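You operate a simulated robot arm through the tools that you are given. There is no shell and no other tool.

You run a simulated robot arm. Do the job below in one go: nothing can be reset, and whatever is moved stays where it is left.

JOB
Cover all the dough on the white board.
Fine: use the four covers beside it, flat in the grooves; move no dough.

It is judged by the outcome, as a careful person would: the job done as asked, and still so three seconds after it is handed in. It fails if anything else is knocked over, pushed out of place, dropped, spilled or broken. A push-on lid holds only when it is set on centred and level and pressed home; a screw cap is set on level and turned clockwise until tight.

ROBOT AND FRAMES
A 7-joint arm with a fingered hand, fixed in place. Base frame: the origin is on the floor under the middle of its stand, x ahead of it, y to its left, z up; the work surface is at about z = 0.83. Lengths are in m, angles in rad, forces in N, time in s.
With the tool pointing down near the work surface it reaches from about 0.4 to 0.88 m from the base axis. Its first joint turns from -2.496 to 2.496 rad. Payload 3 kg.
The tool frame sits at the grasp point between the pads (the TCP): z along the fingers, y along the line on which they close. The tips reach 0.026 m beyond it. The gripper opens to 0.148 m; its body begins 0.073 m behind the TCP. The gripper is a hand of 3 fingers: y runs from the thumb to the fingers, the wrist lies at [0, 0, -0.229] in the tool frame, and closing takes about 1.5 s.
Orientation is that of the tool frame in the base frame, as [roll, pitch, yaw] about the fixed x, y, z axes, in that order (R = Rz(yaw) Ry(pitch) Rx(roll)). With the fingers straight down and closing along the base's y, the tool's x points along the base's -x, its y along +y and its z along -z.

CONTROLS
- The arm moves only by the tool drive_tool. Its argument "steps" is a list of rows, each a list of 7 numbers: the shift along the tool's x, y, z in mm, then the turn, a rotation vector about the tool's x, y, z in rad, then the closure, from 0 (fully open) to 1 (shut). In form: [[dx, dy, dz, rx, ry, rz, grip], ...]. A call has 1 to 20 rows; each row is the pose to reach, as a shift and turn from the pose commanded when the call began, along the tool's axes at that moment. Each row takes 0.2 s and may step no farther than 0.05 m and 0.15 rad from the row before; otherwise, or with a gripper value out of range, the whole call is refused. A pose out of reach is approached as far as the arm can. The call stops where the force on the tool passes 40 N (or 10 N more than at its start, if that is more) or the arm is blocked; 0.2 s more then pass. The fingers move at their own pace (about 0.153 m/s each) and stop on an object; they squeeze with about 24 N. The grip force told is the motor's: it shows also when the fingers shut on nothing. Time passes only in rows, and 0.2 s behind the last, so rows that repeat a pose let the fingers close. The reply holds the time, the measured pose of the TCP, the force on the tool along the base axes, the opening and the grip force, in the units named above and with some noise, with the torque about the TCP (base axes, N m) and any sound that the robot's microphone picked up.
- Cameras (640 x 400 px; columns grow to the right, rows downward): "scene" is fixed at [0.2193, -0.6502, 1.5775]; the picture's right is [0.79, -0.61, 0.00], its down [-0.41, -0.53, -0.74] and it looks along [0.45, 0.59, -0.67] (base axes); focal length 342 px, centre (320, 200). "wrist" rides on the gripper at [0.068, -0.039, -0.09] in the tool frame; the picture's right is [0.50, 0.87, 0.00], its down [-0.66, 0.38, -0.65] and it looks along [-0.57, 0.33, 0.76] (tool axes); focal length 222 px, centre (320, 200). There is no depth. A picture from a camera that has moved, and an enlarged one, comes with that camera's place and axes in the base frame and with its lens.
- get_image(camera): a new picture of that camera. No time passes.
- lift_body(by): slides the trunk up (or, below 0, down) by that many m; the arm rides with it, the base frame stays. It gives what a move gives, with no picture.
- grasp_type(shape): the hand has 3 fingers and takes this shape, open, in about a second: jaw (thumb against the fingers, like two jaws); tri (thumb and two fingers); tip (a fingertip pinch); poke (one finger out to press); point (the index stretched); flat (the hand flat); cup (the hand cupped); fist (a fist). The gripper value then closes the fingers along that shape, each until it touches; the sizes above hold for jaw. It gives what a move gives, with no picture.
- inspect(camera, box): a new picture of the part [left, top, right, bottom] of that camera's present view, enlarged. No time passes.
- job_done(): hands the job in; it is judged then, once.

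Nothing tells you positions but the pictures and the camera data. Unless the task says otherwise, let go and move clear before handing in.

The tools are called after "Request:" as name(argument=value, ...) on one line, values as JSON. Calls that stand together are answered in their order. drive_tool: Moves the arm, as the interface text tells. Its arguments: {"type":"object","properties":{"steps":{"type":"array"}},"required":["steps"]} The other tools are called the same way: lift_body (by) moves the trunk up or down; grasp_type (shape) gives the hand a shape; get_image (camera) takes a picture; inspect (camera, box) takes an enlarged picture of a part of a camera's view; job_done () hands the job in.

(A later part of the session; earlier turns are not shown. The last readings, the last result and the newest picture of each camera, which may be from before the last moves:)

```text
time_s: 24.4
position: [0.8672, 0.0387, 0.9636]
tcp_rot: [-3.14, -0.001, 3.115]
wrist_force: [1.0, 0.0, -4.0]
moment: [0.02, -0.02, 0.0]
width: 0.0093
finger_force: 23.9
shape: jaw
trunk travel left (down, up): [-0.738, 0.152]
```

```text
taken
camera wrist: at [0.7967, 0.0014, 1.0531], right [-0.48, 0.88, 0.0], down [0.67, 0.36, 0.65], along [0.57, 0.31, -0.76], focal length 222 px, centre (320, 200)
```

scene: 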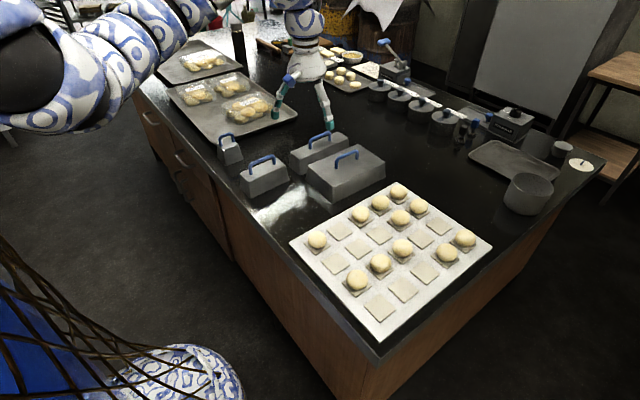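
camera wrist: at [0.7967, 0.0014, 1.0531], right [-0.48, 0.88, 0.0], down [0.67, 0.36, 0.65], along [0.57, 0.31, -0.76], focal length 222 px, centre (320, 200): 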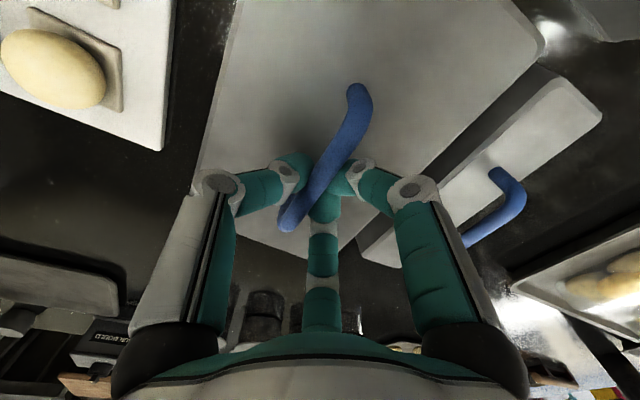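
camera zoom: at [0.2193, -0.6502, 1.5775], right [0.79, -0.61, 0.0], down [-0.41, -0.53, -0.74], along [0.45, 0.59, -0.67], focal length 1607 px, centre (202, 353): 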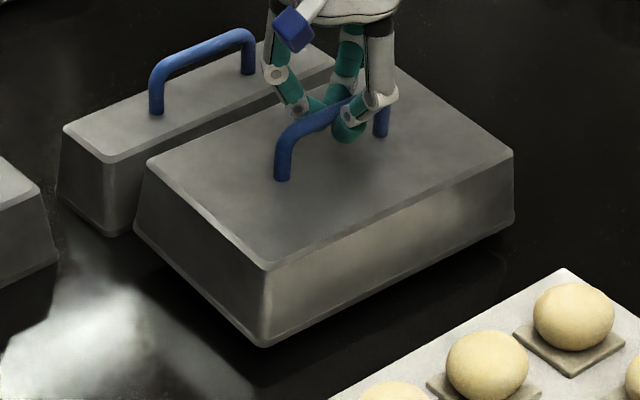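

The cover lifted level and weighs about 4 N. I raise it with the trunk to clear the dough, then carry it toward its target over A3–B5, centre (0.840, -0.191).

Request:
lift_body(by=0.09)

Request:
drive_tool(steps=[[1.3, -14.6, 0, 0, 0, -0.002, 1], [2.6, -29.1, 0, 0, 0, -0.004, 1], [3.9, -43.7, 0, 0, 0, -0.006, 1], [5.2, -58.2, 0, 0, 0, -0.008, 1], [6.5, -72.8, 0, 0, 0, -0.01, 1], [7.8, -87.4, 0, 0, 0, -0.012, 1], [9.1, -101.9, 0, 0, 0, -0.014, 1], [10.4, -116.5, 0, 0, 0, -0.016, 1], [11.8, -131, 0, 0, 0, -0.018, 1], [13.1, -145.6, 0, 0, 0, -0.02, 1], [14.4, -160.2, 0, 0, 0, -0.022, 1], [15.7, -174.7, 0, 0, 0, -0.024, 1], [17, -189.3, 0, 0, 0, -0.026, 1], [18.3, -203.8, 0, 0, 0, -0.028, 1], [19.6, -218.4, 0, 0, 0, -0.028, 1], [20.9, -233, 0, 0, 0, -0.028, 1], [20.9, -233, 0, 0, 0, -0.028, 1], [20.9, -233, 0, 0, 0, -0.028, 1]])

Request:
get_image(camera="scene")

Request:
get_image(camera="wrist")

```text
time_s: 25.6
position: [0.8661, 0.0375, 1.0513]
tcp_rot: [-3.141, -0.002, 3.113]
wrist_force: [-0.2, 0.1, -3.2]
moment: [-0.05, 0.01, -0.02]
width: 0.0092
finger_force: 24.0
shape: jaw
trunk travel left (down, up): [-0.828, 0.062]
```

```text
time_s: 29.4
position: [0.8393, -0.1939, 1.0518]
tcp_rot: [3.139, -0.002, 3.14]
wrist_force: [-0.8, -0.1, -3.5]
moment: [-0.02, 0.01, -0.02]
width: 0.009
finger_force: 23.9
shape: jaw
trunk travel left (down, up): [-0.828, 0.062]
```

```text
taken
```

scene: 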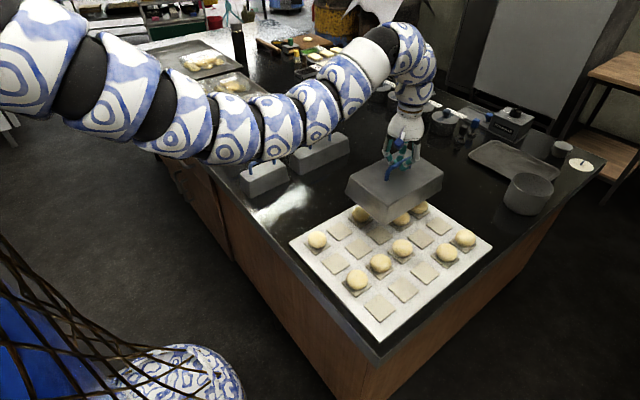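

```text
taken
camera wrist: at [0.7701, -0.2337, 1.1422], right [-0.5, 0.87, 0.0], down [0.66, 0.38, 0.65], along [0.56, 0.33, -0.76], focal length 222 px, centre (320, 200)
```

wrist: 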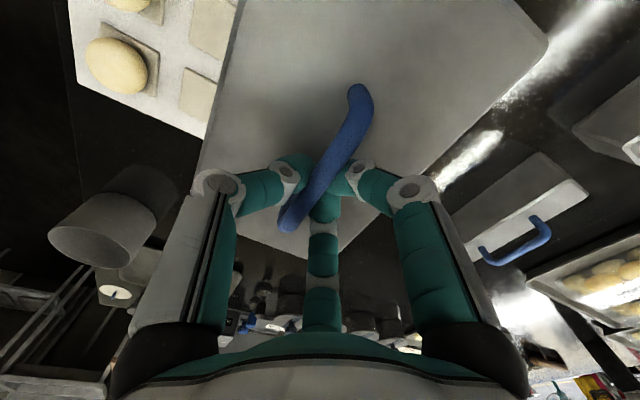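

Held level above the target. I lower it partway, with the bottom just above the dough tops, and then measure the alignment.

Request:
lift_body(by=-0.04)

Request:
inspect(camera="scene", box=[330, 160, 460, 242])

Request:
inspect(camera="scene", box=[360, 205, 400, 230])

Request:
inspect(camera="scene", box=[420, 180, 460, 205])

Request:
inspect(camera="scene", box=[330, 180, 370, 205])

```text
time_s: 30.3
position: [0.8395, -0.1941, 1.0122]
tcp_rot: [3.141, -0.001, -3.14]
wrist_force: [0.4, -0.2, -3.3]
moment: [-0.03, 0.01, -0.03]
width: 0.009
finger_force: 24.0
shape: jaw
trunk travel left (down, up): [-0.788, 0.102]
```

```text
4.88 times, centred on (395, 201) of scene
camera zoom: at [0.2193, -0.6502, 1.5775], right [0.79, -0.61, 0.0], down [-0.41, -0.53, -0.74], along [0.45, 0.59, -0.67], focal length 1666 px, centre (-46, 195)
```

zoom: 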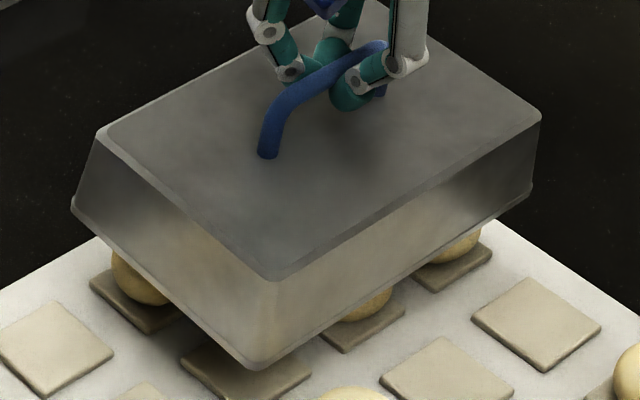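

```text
16.00 times, centred on (380, 218) of scene
camera zoom: at [0.2193, -0.6502, 1.5775], right [0.79, -0.61, 0.0], down [-0.41, -0.53, -0.74], along [0.45, 0.59, -0.67], focal length 5463 px, centre (-640, -80)
```

zoom: 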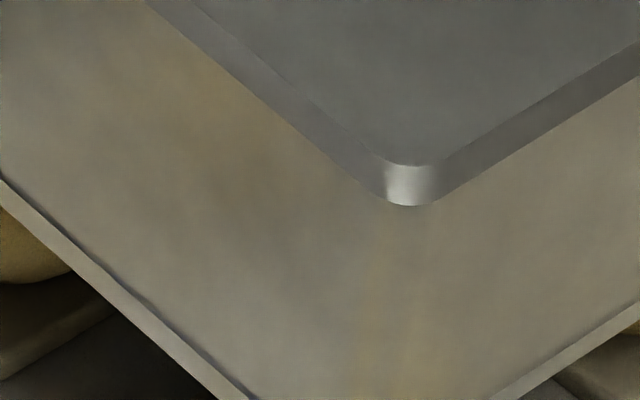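

```text
16.00 times, centred on (440, 192) of scene
camera zoom: at [0.2193, -0.6502, 1.5775], right [0.79, -0.61, 0.0], down [-0.41, -0.53, -0.74], along [0.45, 0.59, -0.67], focal length 5463 px, centre (-1600, 320)
```

zoom: 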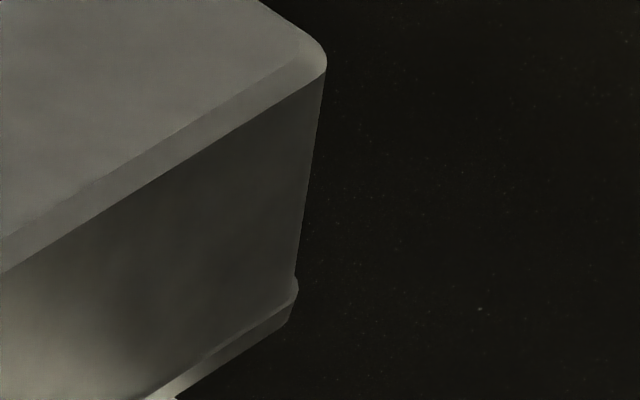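

```text
16.00 times, centred on (350, 192) of scene
camera zoom: at [0.2193, -0.6502, 1.5775], right [0.79, -0.61, 0.0], down [-0.41, -0.53, -0.74], along [0.45, 0.59, -0.67], focal length 5463 px, centre (-160, 320)
```

zoom: 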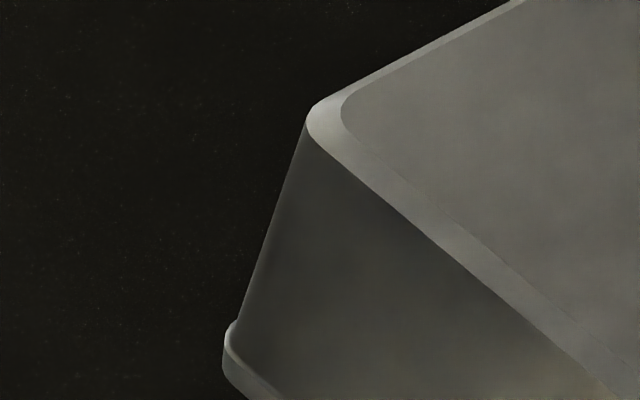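

Estimated from here, it is within a few mm of target, but the depth is ambiguous. I lower further to just above the tiles, where parallax vanishes, and compare the lip with the tile gaps.

Request:
lift_body(by=-0.034)

Request:
inspect(camera="scene", box=[330, 170, 460, 252])

Request:
inspect(camera="scene", box=[360, 225, 400, 250])

Request:
inspect(camera="scene", box=[420, 190, 460, 215])

Request:
inspect(camera="scene", box=[330, 195, 370, 220])

```text
time_s: 31.1
position: [0.8392, -0.195, 0.978]
tcp_rot: [3.14, -0.002, 3.141]
wrist_force: [0.2, 0.2, -3.8]
moment: [-0.02, -0.03, 0.01]
width: 0.0091
finger_force: 24.2
shape: jaw
trunk travel left (down, up): [-0.754, 0.136]
```

```text
4.88 times, centred on (395, 211) of scene
camera zoom: at [0.2193, -0.6502, 1.5775], right [0.79, -0.61, 0.0], down [-0.41, -0.53, -0.74], along [0.45, 0.59, -0.67], focal length 1666 px, centre (-46, 146)
```

zoom: 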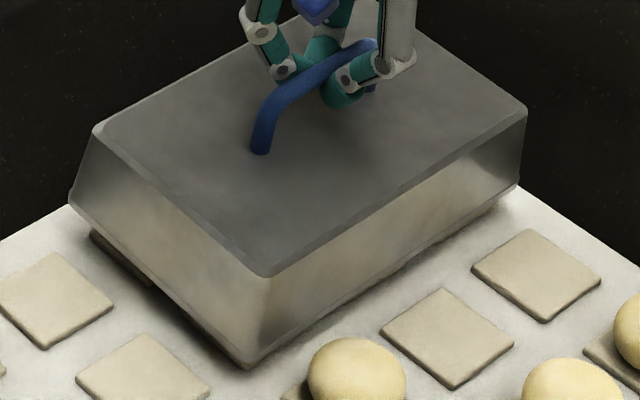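

```text
16.00 times, centred on (380, 238) of scene
camera zoom: at [0.2193, -0.6502, 1.5775], right [0.79, -0.61, 0.0], down [-0.41, -0.53, -0.74], along [0.45, 0.59, -0.67], focal length 5463 px, centre (-640, -400)
```

zoom: 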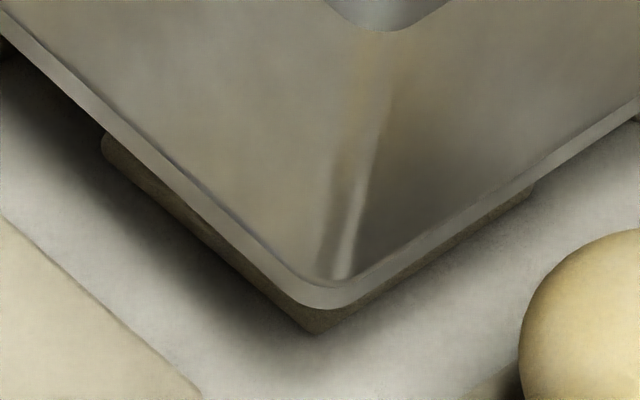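

```text
16.00 times, centred on (440, 202) of scene
camera zoom: at [0.2193, -0.6502, 1.5775], right [0.79, -0.61, 0.0], down [-0.41, -0.53, -0.74], along [0.45, 0.59, -0.67], focal length 5463 px, centre (-1600, 160)
```

zoom: 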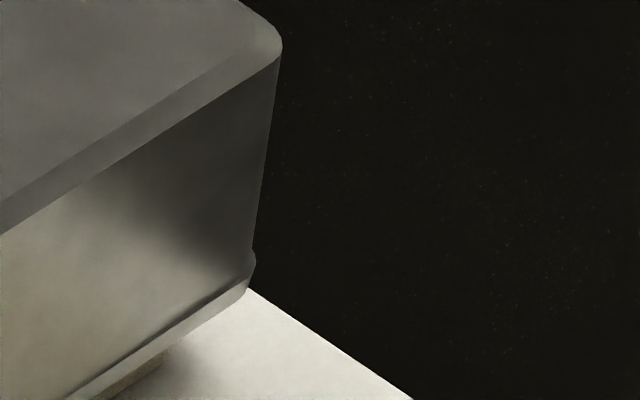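

```text
16.00 times, centred on (350, 208) of scene
camera zoom: at [0.2193, -0.6502, 1.5775], right [0.79, -0.61, 0.0], down [-0.41, -0.53, -0.74], along [0.45, 0.59, -0.67], focal length 5463 px, centre (-160, 80)
```

zoom: 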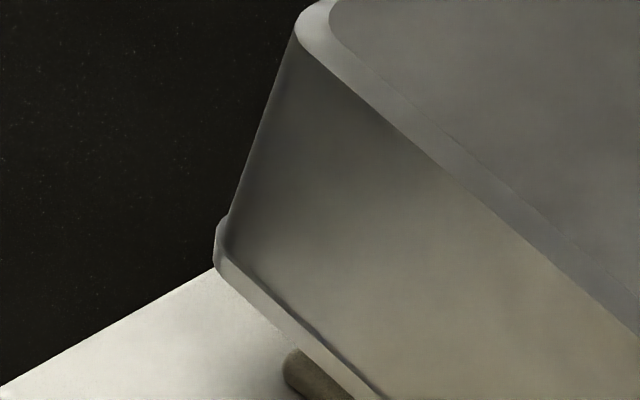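

Request:
inspect(camera="scene", box=[385, 220, 417, 240])

Request:
inspect(camera="scene", box=[412, 202, 444, 222])

Request:
inspect(camera="scene", box=[340, 206, 372, 226])

Request:
inspect(camera="scene", box=[356, 226, 388, 246])

Request:
inspect(camera="scene", box=[370, 170, 410, 195])

```text
16.00 times, centred on (401, 230) of scene
camera zoom: at [0.2193, -0.6502, 1.5775], right [0.79, -0.61, 0.0], down [-0.41, -0.53, -0.74], along [0.45, 0.59, -0.67], focal length 5463 px, centre (-976, -280)
```

zoom: 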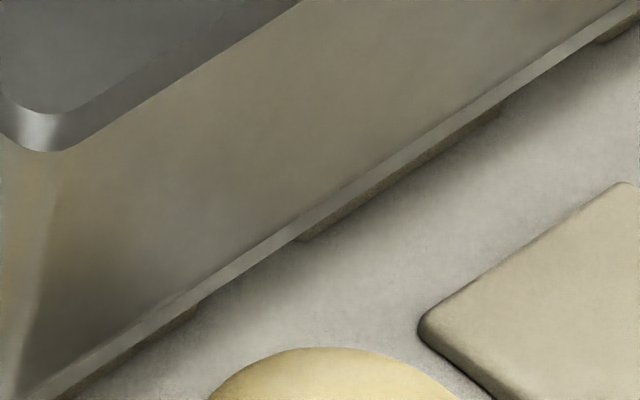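

```text
16.00 times, centred on (428, 212) of scene
camera zoom: at [0.2193, -0.6502, 1.5775], right [0.79, -0.61, 0.0], down [-0.41, -0.53, -0.74], along [0.45, 0.59, -0.67], focal length 5463 px, centre (-1408, 8)
```

zoom: 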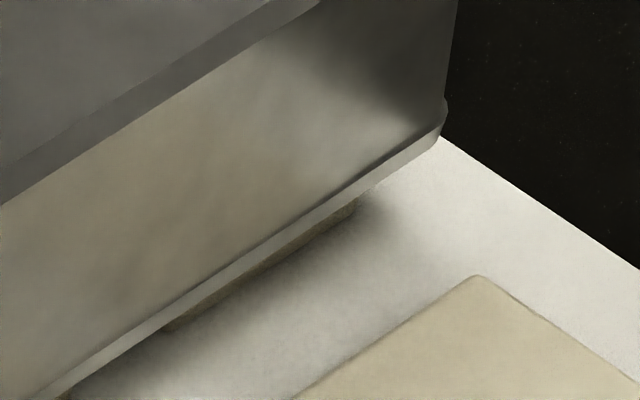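

```text
16.00 times, centred on (356, 216) of scene
camera zoom: at [0.2193, -0.6502, 1.5775], right [0.79, -0.61, 0.0], down [-0.41, -0.53, -0.74], along [0.45, 0.59, -0.67], focal length 5463 px, centre (-256, -56)
```

zoom: 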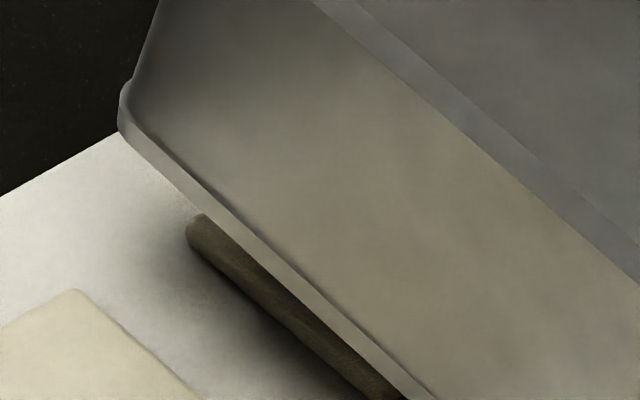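

```text
16.00 times, centred on (372, 236) of scene
camera zoom: at [0.2193, -0.6502, 1.5775], right [0.79, -0.61, 0.0], down [-0.41, -0.53, -0.74], along [0.45, 0.59, -0.67], focal length 5463 px, centre (-512, -376)
```

zoom: 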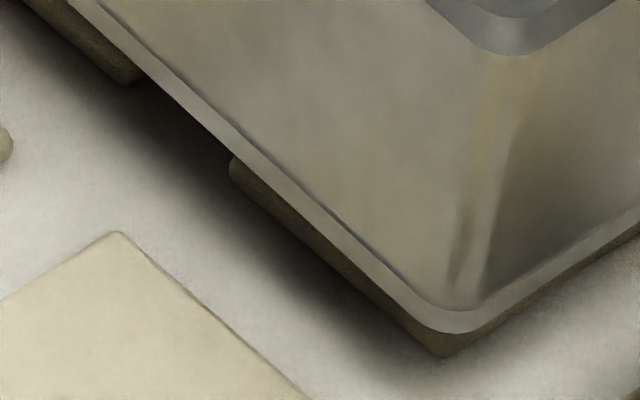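

```text
16.00 times, centred on (390, 182) of scene
camera zoom: at [0.2193, -0.6502, 1.5775], right [0.79, -0.61, 0.0], down [-0.41, -0.53, -0.74], along [0.45, 0.59, -0.67], focal length 5463 px, centre (-800, 480)
```

zoom: 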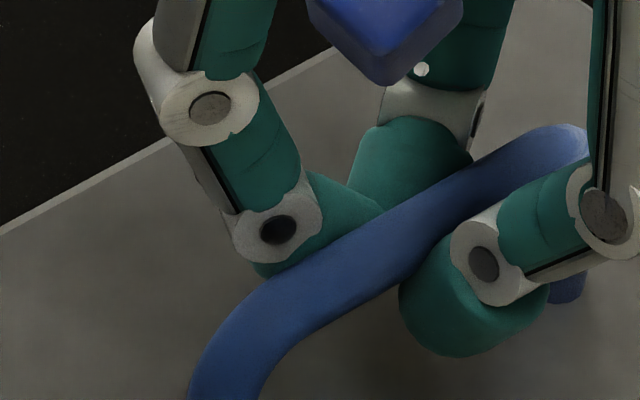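

The left lip line suggests a slight roll of the cover. I check the top face with the wrist camera before setting down.

Request:
get_image(camera="wrist")

Request:
inspect(camera="wrist", box=[160, 0, 360, 125])

Request:
inspect(camera="wrist", box=[370, 0, 570, 125])

Request:
inspect(camera="scene", box=[340, 170, 444, 235])

```text
taken
camera wrist: at [0.77, -0.2335, 1.0684], right [-0.5, 0.87, 0.0], down [0.66, 0.38, 0.65], along [0.57, 0.33, -0.76], focal length 222 px, centre (320, 200)
```

wrist: 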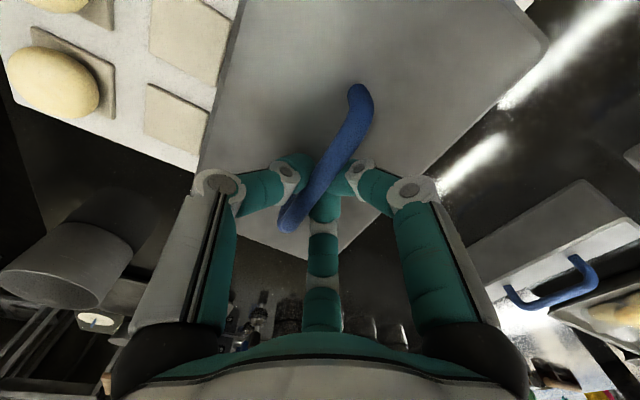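

```text
3.20 times, centred on (260, 62) of wrist
camera zoom: at [0.77, -0.2335, 1.0684], right [-0.5, 0.87, 0.0], down [0.66, 0.38, 0.65], along [0.57, 0.33, -0.76], focal length 711 px, centre (512, 640)
```

zoom: 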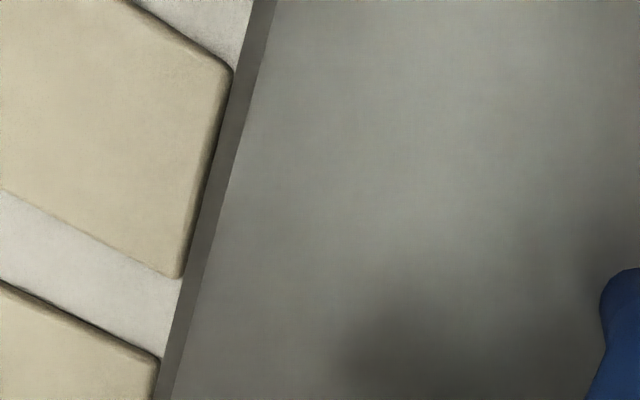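

```text
3.20 times, centred on (470, 62) of wrist
camera zoom: at [0.77, -0.2335, 1.0684], right [-0.5, 0.87, 0.0], down [0.66, 0.38, 0.65], along [0.57, 0.33, -0.76], focal length 711 px, centre (-160, 640)
```

zoom: 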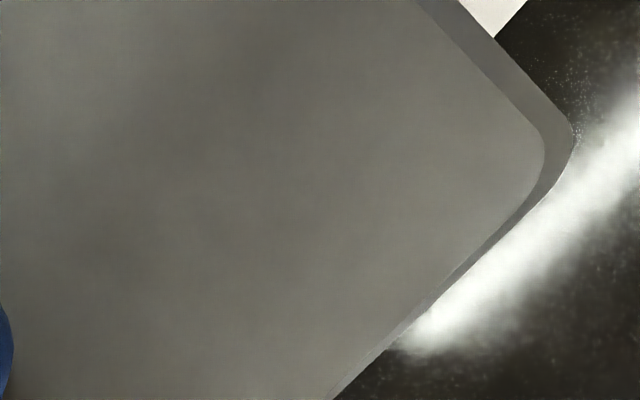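

```text
6.15 times, centred on (392, 202) of scene
camera zoom: at [0.2193, -0.6502, 1.5775], right [0.79, -0.61, 0.0], down [-0.41, -0.53, -0.74], along [0.45, 0.59, -0.67], focal length 2101 px, centre (-123, 185)
```

zoom: 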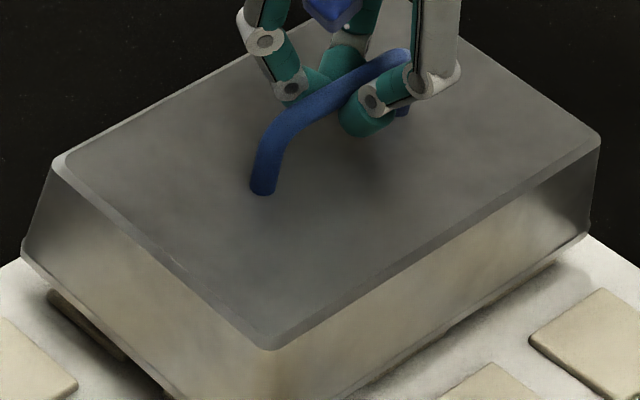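

The y-direction lip line is inconsistent with the x-direction one. The cover is rolled by about 0.055 rad about the bar, with its +y side high. I counter-rotate the tool about its x-axis and remeasure.

Request:
drive_tool(steps=[[0, 0, 0, 0.018, 0, 0, 1], [0, 0, 0, 0.036, 0, 0, 1], [0, 0, 0, 0.055, 0, 0, 1], [0, 0, 0, 0.055, 0, 0, 1]])

Request:
inspect(camera="scene", box=[385, 220, 417, 240])

Request:
inspect(camera="scene", box=[412, 202, 444, 222])

Request:
inspect(camera="scene", box=[340, 206, 372, 226])

Request:
inspect(camera="scene", box=[356, 226, 388, 246])

```text
time_s: 32.1
position: [0.8389, -0.1942, 0.9774]
tcp_rot: [-3.088, -0.002, -3.141]
wrist_force: [-0.1, -0.4, -3.9]
moment: [0.02, 0.02, 0.04]
width: 0.0089
finger_force: 23.8
shape: jaw
trunk travel left (down, up): [-0.754, 0.136]
```

```text
16.00 times, centred on (401, 230) of scene
camera zoom: at [0.2193, -0.6502, 1.5775], right [0.79, -0.61, 0.0], down [-0.41, -0.53, -0.74], along [0.45, 0.59, -0.67], focal length 5463 px, centre (-976, -280)
```

zoom: 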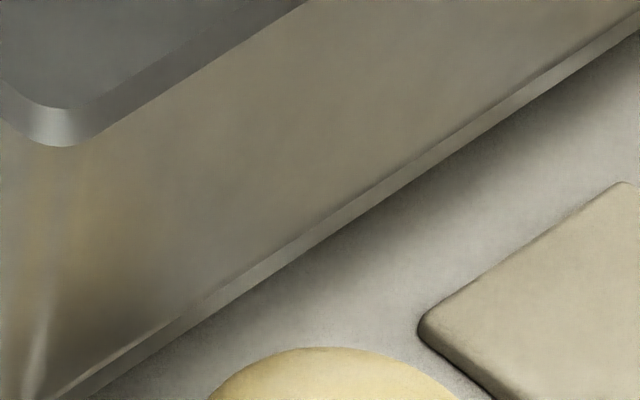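

```text
16.00 times, centred on (428, 212) of scene
camera zoom: at [0.2193, -0.6502, 1.5775], right [0.79, -0.61, 0.0], down [-0.41, -0.53, -0.74], along [0.45, 0.59, -0.67], focal length 5463 px, centre (-1408, 8)
```

zoom: 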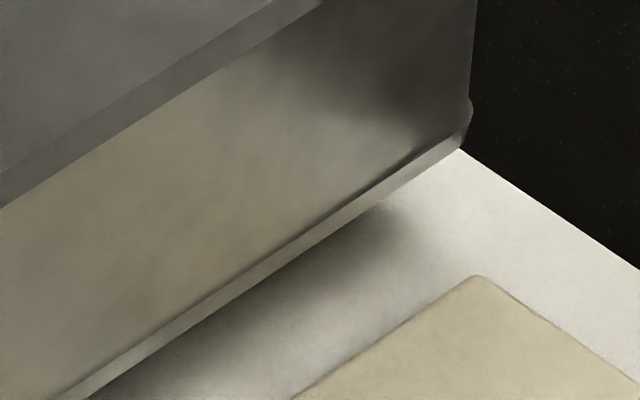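

```text
16.00 times, centred on (356, 216) of scene
camera zoom: at [0.2193, -0.6502, 1.5775], right [0.79, -0.61, 0.0], down [-0.41, -0.53, -0.74], along [0.45, 0.59, -0.67], focal length 5463 px, centre (-256, -56)
```

zoom: 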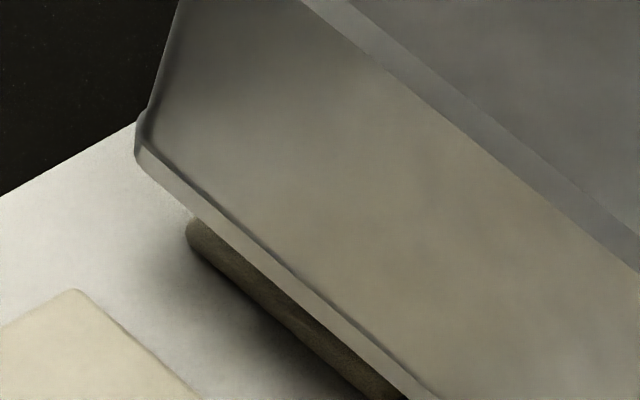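

```text
16.00 times, centred on (372, 236) of scene
camera zoom: at [0.2193, -0.6502, 1.5775], right [0.79, -0.61, 0.0], down [-0.41, -0.53, -0.74], along [0.45, 0.59, -0.67], focal length 5463 px, centre (-512, -376)
```

zoom: 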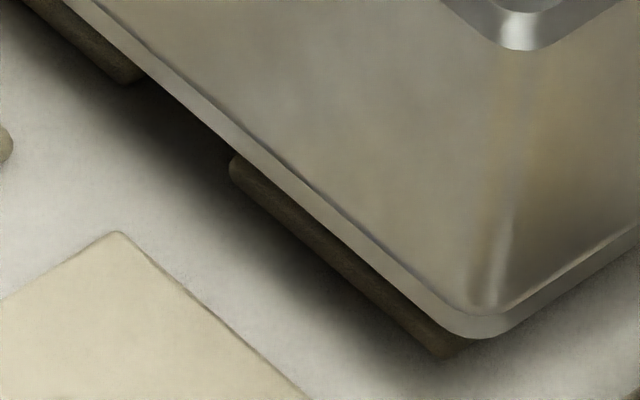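

Much better: nearly level, with yaw about 0. I lower to a few mm above the board for the final alignment check.

Request:
lift_body(by=-0.02)

Request:
inspect(camera="scene", box=[340, 206, 380, 231])

Request:
inspect(camera="scene", box=[360, 230, 400, 255])

Request:
inspect(camera="scene", box=[405, 200, 445, 225])

Request:
inspect(camera="scene", box=[330, 170, 460, 252])

```text
time_s: 32.7
position: [0.8378, -0.196, 0.9576]
tcp_rot: [-3.088, -0.001, -3.142]
wrist_force: [-0.5, 0.4, -3.8]
moment: [0.03, 0.01, 0.01]
width: 0.009
finger_force: 24.3
shape: jaw
trunk travel left (down, up): [-0.734, 0.156]
```

```text
16.00 times, centred on (360, 218) of scene
camera zoom: at [0.2193, -0.6502, 1.5775], right [0.79, -0.61, 0.0], down [-0.41, -0.53, -0.74], along [0.45, 0.59, -0.67], focal length 5463 px, centre (-320, -96)
```

zoom: 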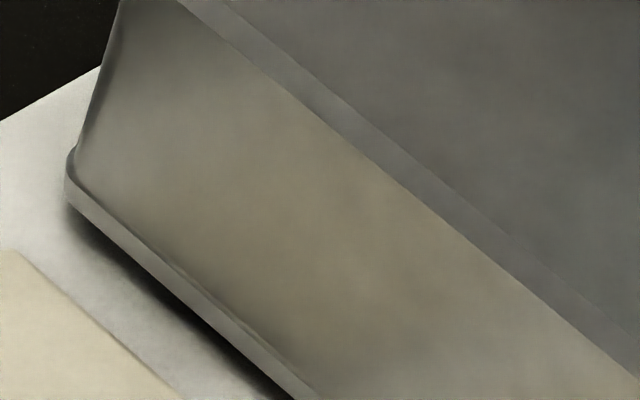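

```text
16.00 times, centred on (380, 242) of scene
camera zoom: at [0.2193, -0.6502, 1.5775], right [0.79, -0.61, 0.0], down [-0.41, -0.53, -0.74], along [0.45, 0.59, -0.67], focal length 5463 px, centre (-640, -480)
```

zoom: 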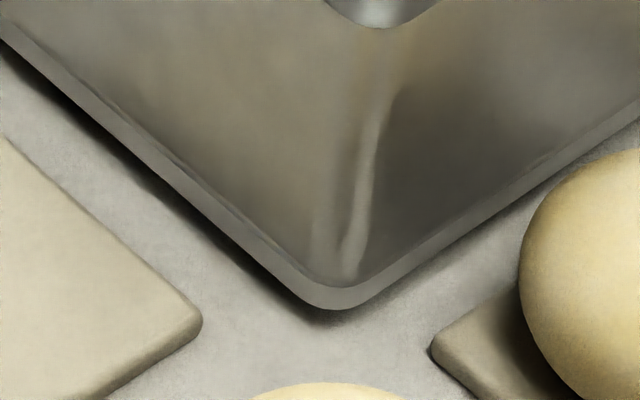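

```text
16.00 times, centred on (425, 212) of scene
camera zoom: at [0.2193, -0.6502, 1.5775], right [0.79, -0.61, 0.0], down [-0.41, -0.53, -0.74], along [0.45, 0.59, -0.67], focal length 5463 px, centre (-1360, 0)
```

zoom: 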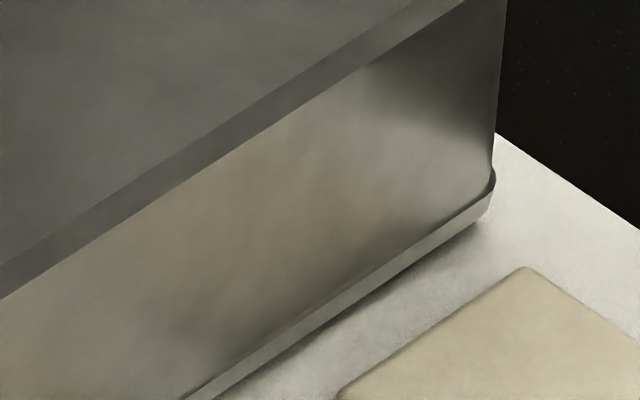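

```text
4.88 times, centred on (395, 211) of scene
camera zoom: at [0.2193, -0.6502, 1.5775], right [0.79, -0.61, 0.0], down [-0.41, -0.53, -0.74], along [0.45, 0.59, -0.67], focal length 1666 px, centre (-46, 146)
```

zoom: 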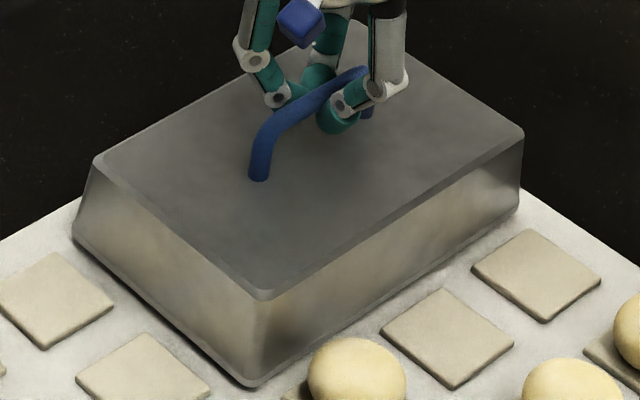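

The lip is near tile level, about 2.3 mm off toward image-right, i.e. (+2, -1.5) mm. I correct that and lower a little more, watching the force.

Request:
drive_tool(steps=[[1, 0.8, 0, 0, 0, 0, 1], [2, 1.6, 0, 0, 0, 0, 1], [2, 1.6, 0, 0, 0, 0, 1]])

Request:
lift_body(by=-0.004)

Request:
inspect(camera="scene", box=[340, 206, 380, 231])

Request:
inspect(camera="scene", box=[360, 230, 400, 255])

Request:
inspect(camera="scene", box=[405, 200, 445, 225])

```text
time_s: 33.5
position: [0.8362, -0.1927, 0.9573]
tcp_rot: [-3.086, -0.003, 3.141]
wrist_force: [0.7, -0.1, -4.2]
moment: [0.01, 0.03, 0.0]
width: 0.0089
finger_force: 24.2
shape: jaw
trunk travel left (down, up): [-0.734, 0.156]
```

```text
time_s: 34.1
position: [0.837, -0.1932, 0.9544]
tcp_rot: [-3.086, -0.002, -3.14]
wrist_force: [0.4, 0.0, -3.5]
moment: [0.01, -0.02, 0.01]
width: 0.0087
finger_force: 24.0
shape: jaw
trunk travel left (down, up): [-0.73, 0.16]
```

```text
16.00 times, centred on (360, 218) of scene
camera zoom: at [0.2193, -0.6502, 1.5775], right [0.79, -0.61, 0.0], down [-0.41, -0.53, -0.74], along [0.45, 0.59, -0.67], focal length 5463 px, centre (-320, -96)
```

zoom: 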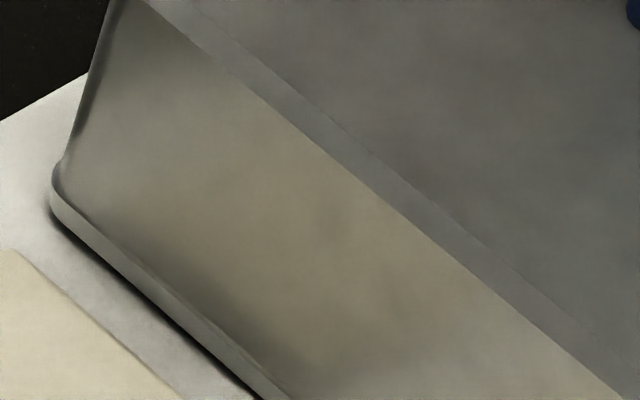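

```text
16.00 times, centred on (380, 242) of scene
camera zoom: at [0.2193, -0.6502, 1.5775], right [0.79, -0.61, 0.0], down [-0.41, -0.53, -0.74], along [0.45, 0.59, -0.67], focal length 5463 px, centre (-640, -480)
```

zoom: 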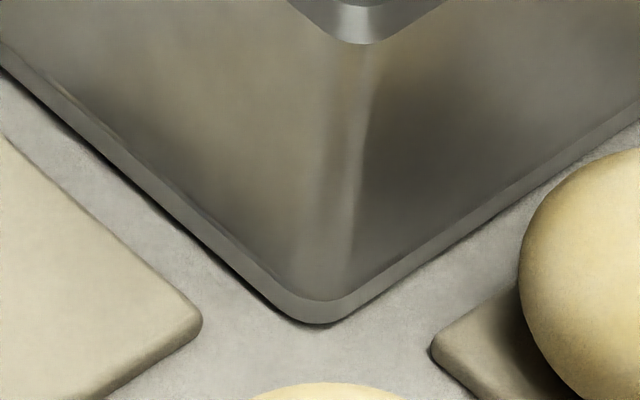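

```text
16.00 times, centred on (425, 212) of scene
camera zoom: at [0.2193, -0.6502, 1.5775], right [0.79, -0.61, 0.0], down [-0.41, -0.53, -0.74], along [0.45, 0.59, -0.67], focal length 5463 px, centre (-1360, 0)
```

zoom: 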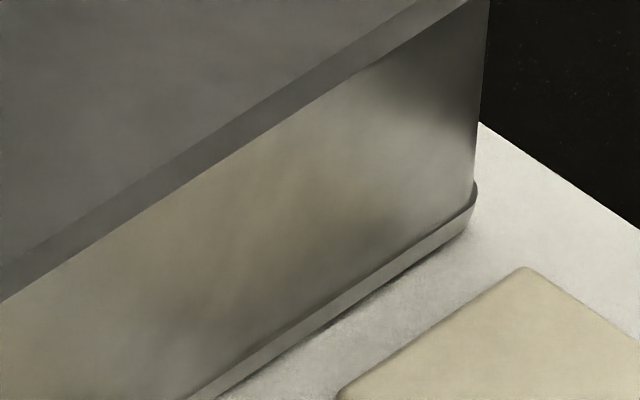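

Alignment now matches the groove crossings within about 1 mm. I set it down the last few mm.

Request:
lift_body(by=-0.003)

Request:
lift_body(by=-0.002)

Request:
inspect(camera="scene", box=[330, 170, 460, 252])

Request:
inspect(camera="scene", box=[360, 230, 400, 255])

Request:
inspect(camera="scene", box=[340, 206, 380, 231])

```text
time_s: 34.6
position: [0.8365, -0.1936, 0.95]
tcp_rot: [-3.089, -0.004, 3.139]
wrist_force: [0.1, -0.5, -4.1]
moment: [0.0, 0.02, 0.01]
width: 0.0088
finger_force: 24.1
shape: jaw
trunk travel left (down, up): [-0.727, 0.163]
```

```text
time_s: 35.1
position: [0.837, -0.1922, 0.949]
tcp_rot: [-3.088, 0.001, -3.141]
wrist_force: [1.3, -0.8, 0.5]
moment: [0.03, 0.02, 0.01]
width: 0.0092
finger_force: 24.2
shape: jaw
trunk travel left (down, up): [-0.725, 0.165]
```

```text
4.88 times, centred on (395, 211) of scene
camera zoom: at [0.2193, -0.6502, 1.5775], right [0.79, -0.61, 0.0], down [-0.41, -0.53, -0.74], along [0.45, 0.59, -0.67], focal length 1666 px, centre (-46, 146)
```

zoom: 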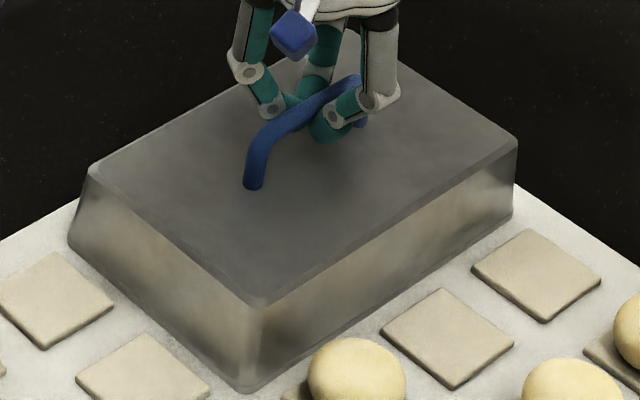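

```text
16.00 times, centred on (380, 242) of scene
camera zoom: at [0.2193, -0.6502, 1.5775], right [0.79, -0.61, 0.0], down [-0.41, -0.53, -0.74], along [0.45, 0.59, -0.67], focal length 5463 px, centre (-640, -480)
```

zoom: 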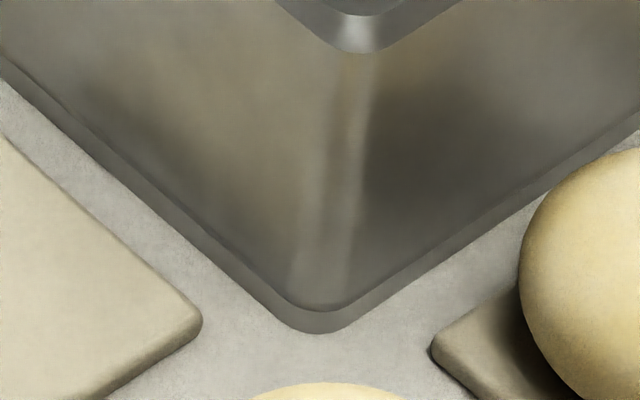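

```text
16.00 times, centred on (360, 218) of scene
camera zoom: at [0.2193, -0.6502, 1.5775], right [0.79, -0.61, 0.0], down [-0.41, -0.53, -0.74], along [0.45, 0.59, -0.67], focal length 5463 px, centre (-320, -96)
```

zoom: 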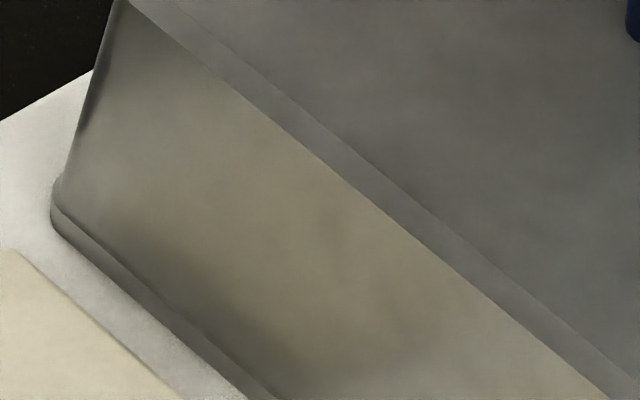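

The cover is resting on the board: the force dropped to ~0 and its lip sits flush in the grooves. I release gently and back up.

Request:
drive_tool(steps=[[0, 0, 0, 0, 0, 0, 0.85], [0, 0, 0, 0, 0, 0, 0.75], [0, 0, 0, 0, 0, 0, 0.65], [0, 0, 0, 0, 0, 0, 0.5], [0, 0, 0, 0, 0, 0, 0.45], [0, 0, 0, 0, 0, 0, 0.45]])

Request:
inspect(camera="scene", box=[330, 150, 460, 252])

Request:
inspect(camera="scene", box=[360, 230, 400, 255])

```text
time_s: 36.5
position: [0.838, -0.1917, 0.9491]
tcp_rot: [-3.089, -0.001, 3.142]
wrist_force: [0.5, -0.5, -0.1]
moment: [0.02, -0.03, -0.03]
width: 0.0806
finger_force: 0.1
shape: jaw
trunk travel left (down, up): [-0.725, 0.165]
```

```text
3.92 times, centred on (395, 201) of scene
camera zoom: at [0.2193, -0.6502, 1.5775], right [0.79, -0.61, 0.0], down [-0.41, -0.53, -0.74], along [0.45, 0.59, -0.67], focal length 1339 px, centre (26, 196)
```

zoom: 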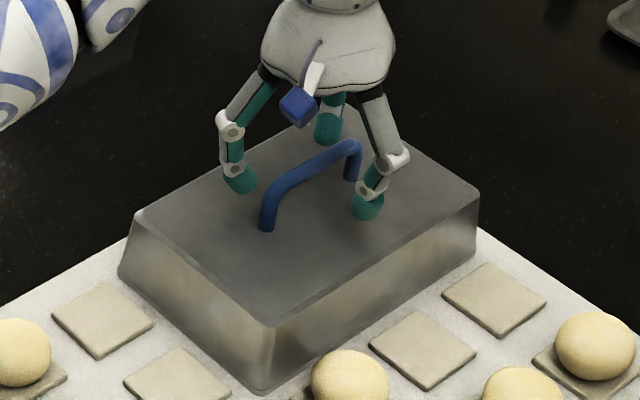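

```text
16.00 times, centred on (380, 242) of scene
camera zoom: at [0.2193, -0.6502, 1.5775], right [0.79, -0.61, 0.0], down [-0.41, -0.53, -0.74], along [0.45, 0.59, -0.67], focal length 5463 px, centre (-640, -480)
```

zoom: 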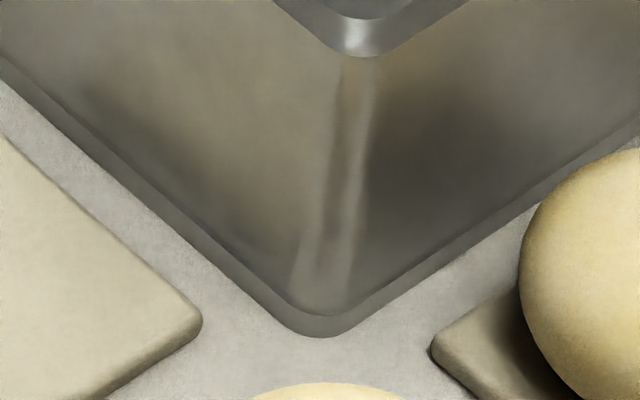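

The large cover sits flat in place. I lift off, straighten the tool and move over the long narrow cover, whose handle is centred near (0.868, 0.189) with yaw ≈ +0.013.

Request:
lift_body(by=0.1)

Request:
drive_tool(steps=[[0, -1.3, -25, -0.018, 0, 0, 0.4], [0, -2.6, -50, -0.036, 0, 0, 0.35], [-3, 35.4, -52, -0.052, 0, -0.003, 0.35], [-6, 73.4, -54, -0.0526, 0, -0.006, 0.35], [-9, 111.5, -56, -0.0526, 0, -0.009, 0.35], [-12, 149.5, -58, -0.0526, 0, -0.012, 0.35], [-15, 187.5, -60, -0.0526, 0, -0.013, 0.35], [-18, 225.5, -62, -0.0526, 0, -0.013, 0.35], [-21, 263.5, -64, -0.0526, 0, -0.013, 0.35], [-24, 301.6, -66, -0.0526, 0, -0.013, 0.35], [-27, 339.6, -68, -0.0526, 0, -0.013, 0.35], [-30, 377.6, -69.9, -0.0526, 0, -0.013, 0.35], [-30, 377.6, -69.9, -0.0526, 0, -0.013, 0.35]])

Request:
get_image(camera="scene")

Request:
get_image(camera="wrist")

```text
time_s: 37.8
position: [0.8376, -0.1935, 1.0486]
tcp_rot: [-3.088, -0.002, 3.14]
wrist_force: [0.1, 0.6, 0.6]
moment: [0.0, -0.01, 0.0]
width: 0.081
finger_force: 0.1
shape: jaw
trunk travel left (down, up): [-0.825, 0.065]
```

```text
time_s: 40.6
position: [0.8556, 0.166, 1.1028]
tcp_rot: [-3.138, -0.001, -3.127]
wrist_force: [0.0, -0.4, 0.8]
moment: [-0.02, 0.0, -0.01]
width: 0.0959
finger_force: 0.1
shape: jaw
out of reach, approached as far as the arm can: row 12, 13
trunk travel left (down, up): [-0.825, 0.065]
```

```text
taken
```

scene: 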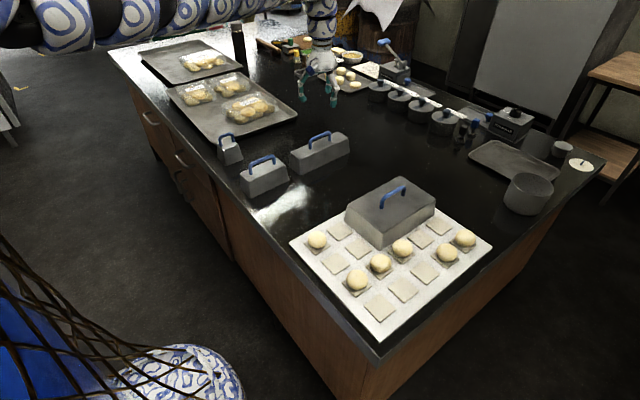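

```text
taken
camera wrist: at [0.7874, 0.1255, 1.1914], right [-0.51, 0.86, 0.0], down [0.65, 0.39, 0.65], along [0.56, 0.33, -0.76], focal length 222 px, centre (320, 200)
```

wrist: 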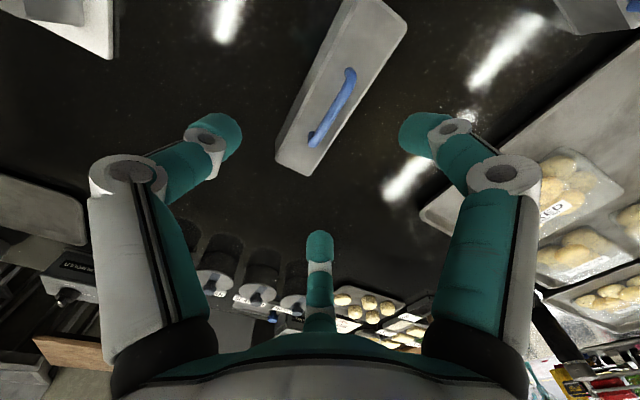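

The narrow cover's handle is slightly out of straight-down reach. I tilt the tool 0.15 rad outward, along the bar direction, to get over it.

Request:
drive_tool(steps=[[0, 0, 0, 0, -0.05, 0, 0.35], [0, 0, 0, 0, -0.1, 0, 0.35], [0, 0, 0, 0, -0.15, 0, 0.35], [-6, 11, 0, 0, -0.15, 0, 0.35], [-12.7, 22.4, 0, 0, -0.15, 0, 0.35], [-12.7, 22.4, 0, 0, -0.15, 0, 0.35]])

Request:
inspect(camera="wrist", box=[250, 20, 430, 200])

Request:
inspect(camera="scene", box=[280, 125, 360, 175])

```text
time_s: 42.0
position: [0.8671, 0.1866, 1.1022]
tcp_rot: [-3.14, 0.148, -3.129]
wrist_force: [0.3, -0.7, 0.3]
moment: [-0.01, -0.01, -0.02]
width: 0.0961
finger_force: 0.1
shape: jaw
trunk travel left (down, up): [-0.825, 0.065]
```

```text
2.22 times, centred on (340, 110) of wrist
camera zoom: at [0.7864, 0.1464, 1.1811], right [-0.51, 0.86, -0.08], down [0.55, 0.39, 0.74], along [0.67, 0.33, -0.67], focal length 494 px, centre (276, 400)
```

zoom: 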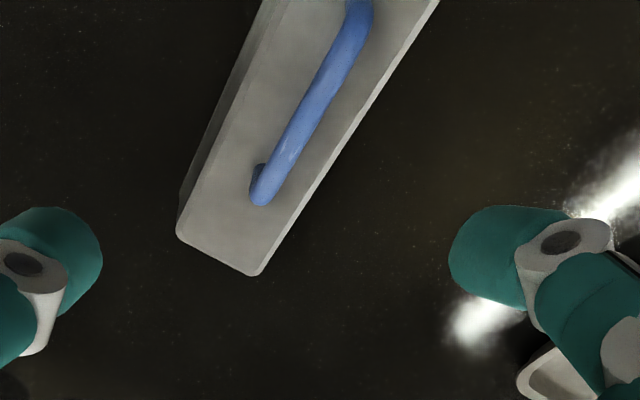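

```text
8.00 times, centred on (320, 150) of scene
camera zoom: at [0.2193, -0.6502, 1.5775], right [0.79, -0.61, 0.0], down [-0.41, -0.53, -0.74], along [0.45, 0.59, -0.67], focal length 2732 px, centre (320, 600)
```

zoom: 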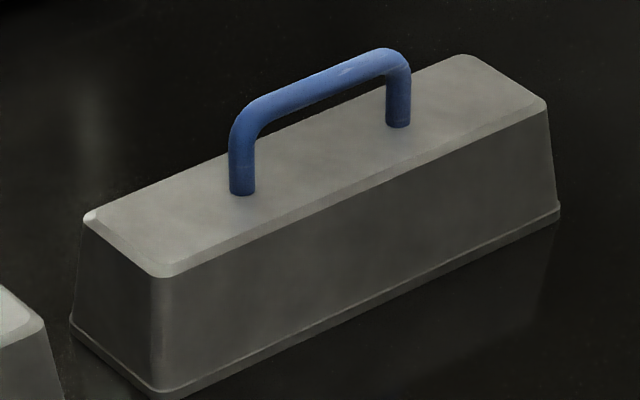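

The handle lies under the hand. I lower with the trunk in two stages and close on the bar.

Request:
lift_body(by=-0.115)

Request:
inspect(camera="scene", box=[275, 100, 375, 175])

Request:
get_image(camera="wrist")

```text
time_s: 43.5
position: [0.868, 0.1858, 0.9873]
tcp_rot: [-3.139, 0.148, -3.13]
wrist_force: [0.0, 0.5, 0.1]
moment: [-0.01, -0.01, -0.02]
width: 0.0962
finger_force: 0.1
shape: jaw
trunk travel left (down, up): [-0.71, 0.18]
```

```text
5.33 times, centred on (325, 138) of scene
camera zoom: at [0.2193, -0.6502, 1.5775], right [0.79, -0.61, 0.0], down [-0.41, -0.53, -0.74], along [0.45, 0.59, -0.67], focal length 1821 px, centre (293, 533)
```

zoom: 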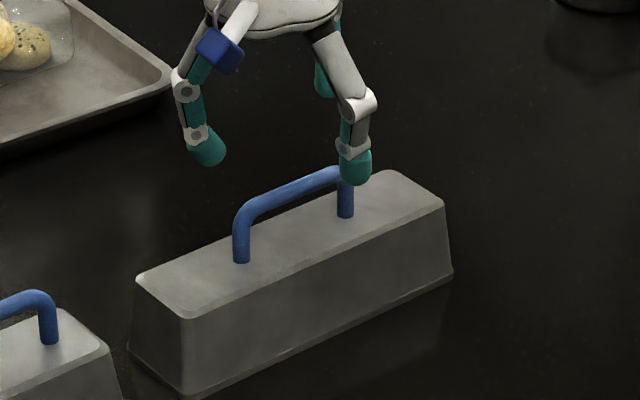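

```text
taken
camera wrist: at [0.7863, 0.1467, 1.0667], right [-0.51, 0.86, -0.08], down [0.55, 0.39, 0.74], along [0.67, 0.33, -0.67], focal length 222 px, centre (320, 200)
```

wrist: 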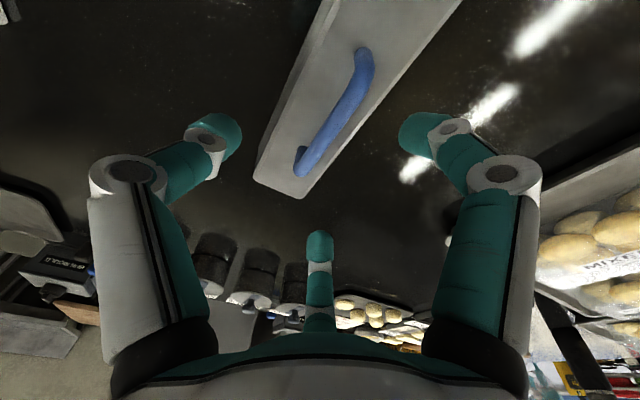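

Request:
lift_body(by=-0.044)

Request:
drive_tool(steps=[[0, 0, 0, 0, 0, 0, 0.6], [0, 0, 0, 0, 0, 0, 0.8], [0, 0, 0, 0, 0, 0, 1], [0, 0, 0, 0, 0, 0, 1], [0, 0, 0, 0, 0, 0, 1], [0, 0, 0, 0, 0, 0, 1], [0, 0, 0, 0, 0, 0, 1]])

Request:
inspect(camera="scene", box=[275, 110, 375, 185])

Request:
inspect(camera="scene", box=[300, 125, 340, 150])

```text
time_s: 44.4
position: [0.8681, 0.1863, 0.9426]
tcp_rot: [-3.14, 0.149, -3.129]
wrist_force: [0.1, -0.2, -0.1]
moment: [0.01, -0.01, -0.01]
width: 0.0959
finger_force: 0.0
shape: jaw
trunk travel left (down, up): [-0.666, 0.224]
```

```text
time_s: 46.0
position: [0.8673, 0.1864, 0.943]
tcp_rot: [-3.139, 0.149, -3.131]
wrist_force: [-0.3, 0.0, -2.1]
moment: [0.02, -0.02, -0.03]
width: 0.0098
finger_force: 23.2
shape: jaw
trunk travel left (down, up): [-0.666, 0.224]
```

```text
5.33 times, centred on (325, 148) of scene
camera zoom: at [0.2193, -0.6502, 1.5775], right [0.79, -0.61, 0.0], down [-0.41, -0.53, -0.74], along [0.45, 0.59, -0.67], focal length 1821 px, centre (293, 480)
```

zoom: 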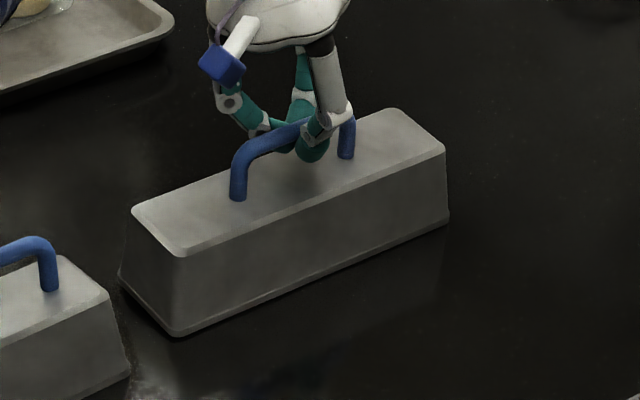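

```text
16.00 times, centred on (320, 138) of scene
camera zoom: at [0.2193, -0.6502, 1.5775], right [0.79, -0.61, 0.0], down [-0.41, -0.53, -0.74], along [0.45, 0.59, -0.67], focal length 5463 px, centre (320, 1200)
```

zoom: 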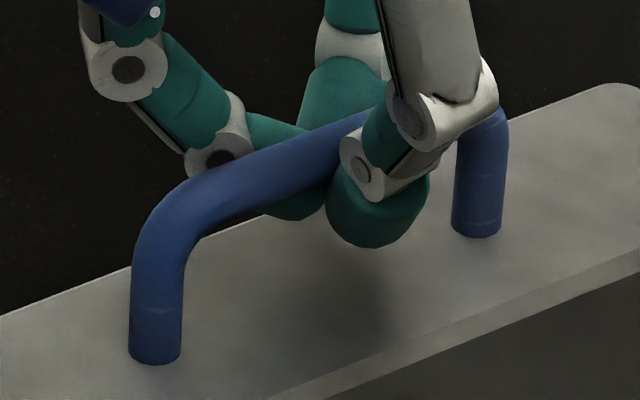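

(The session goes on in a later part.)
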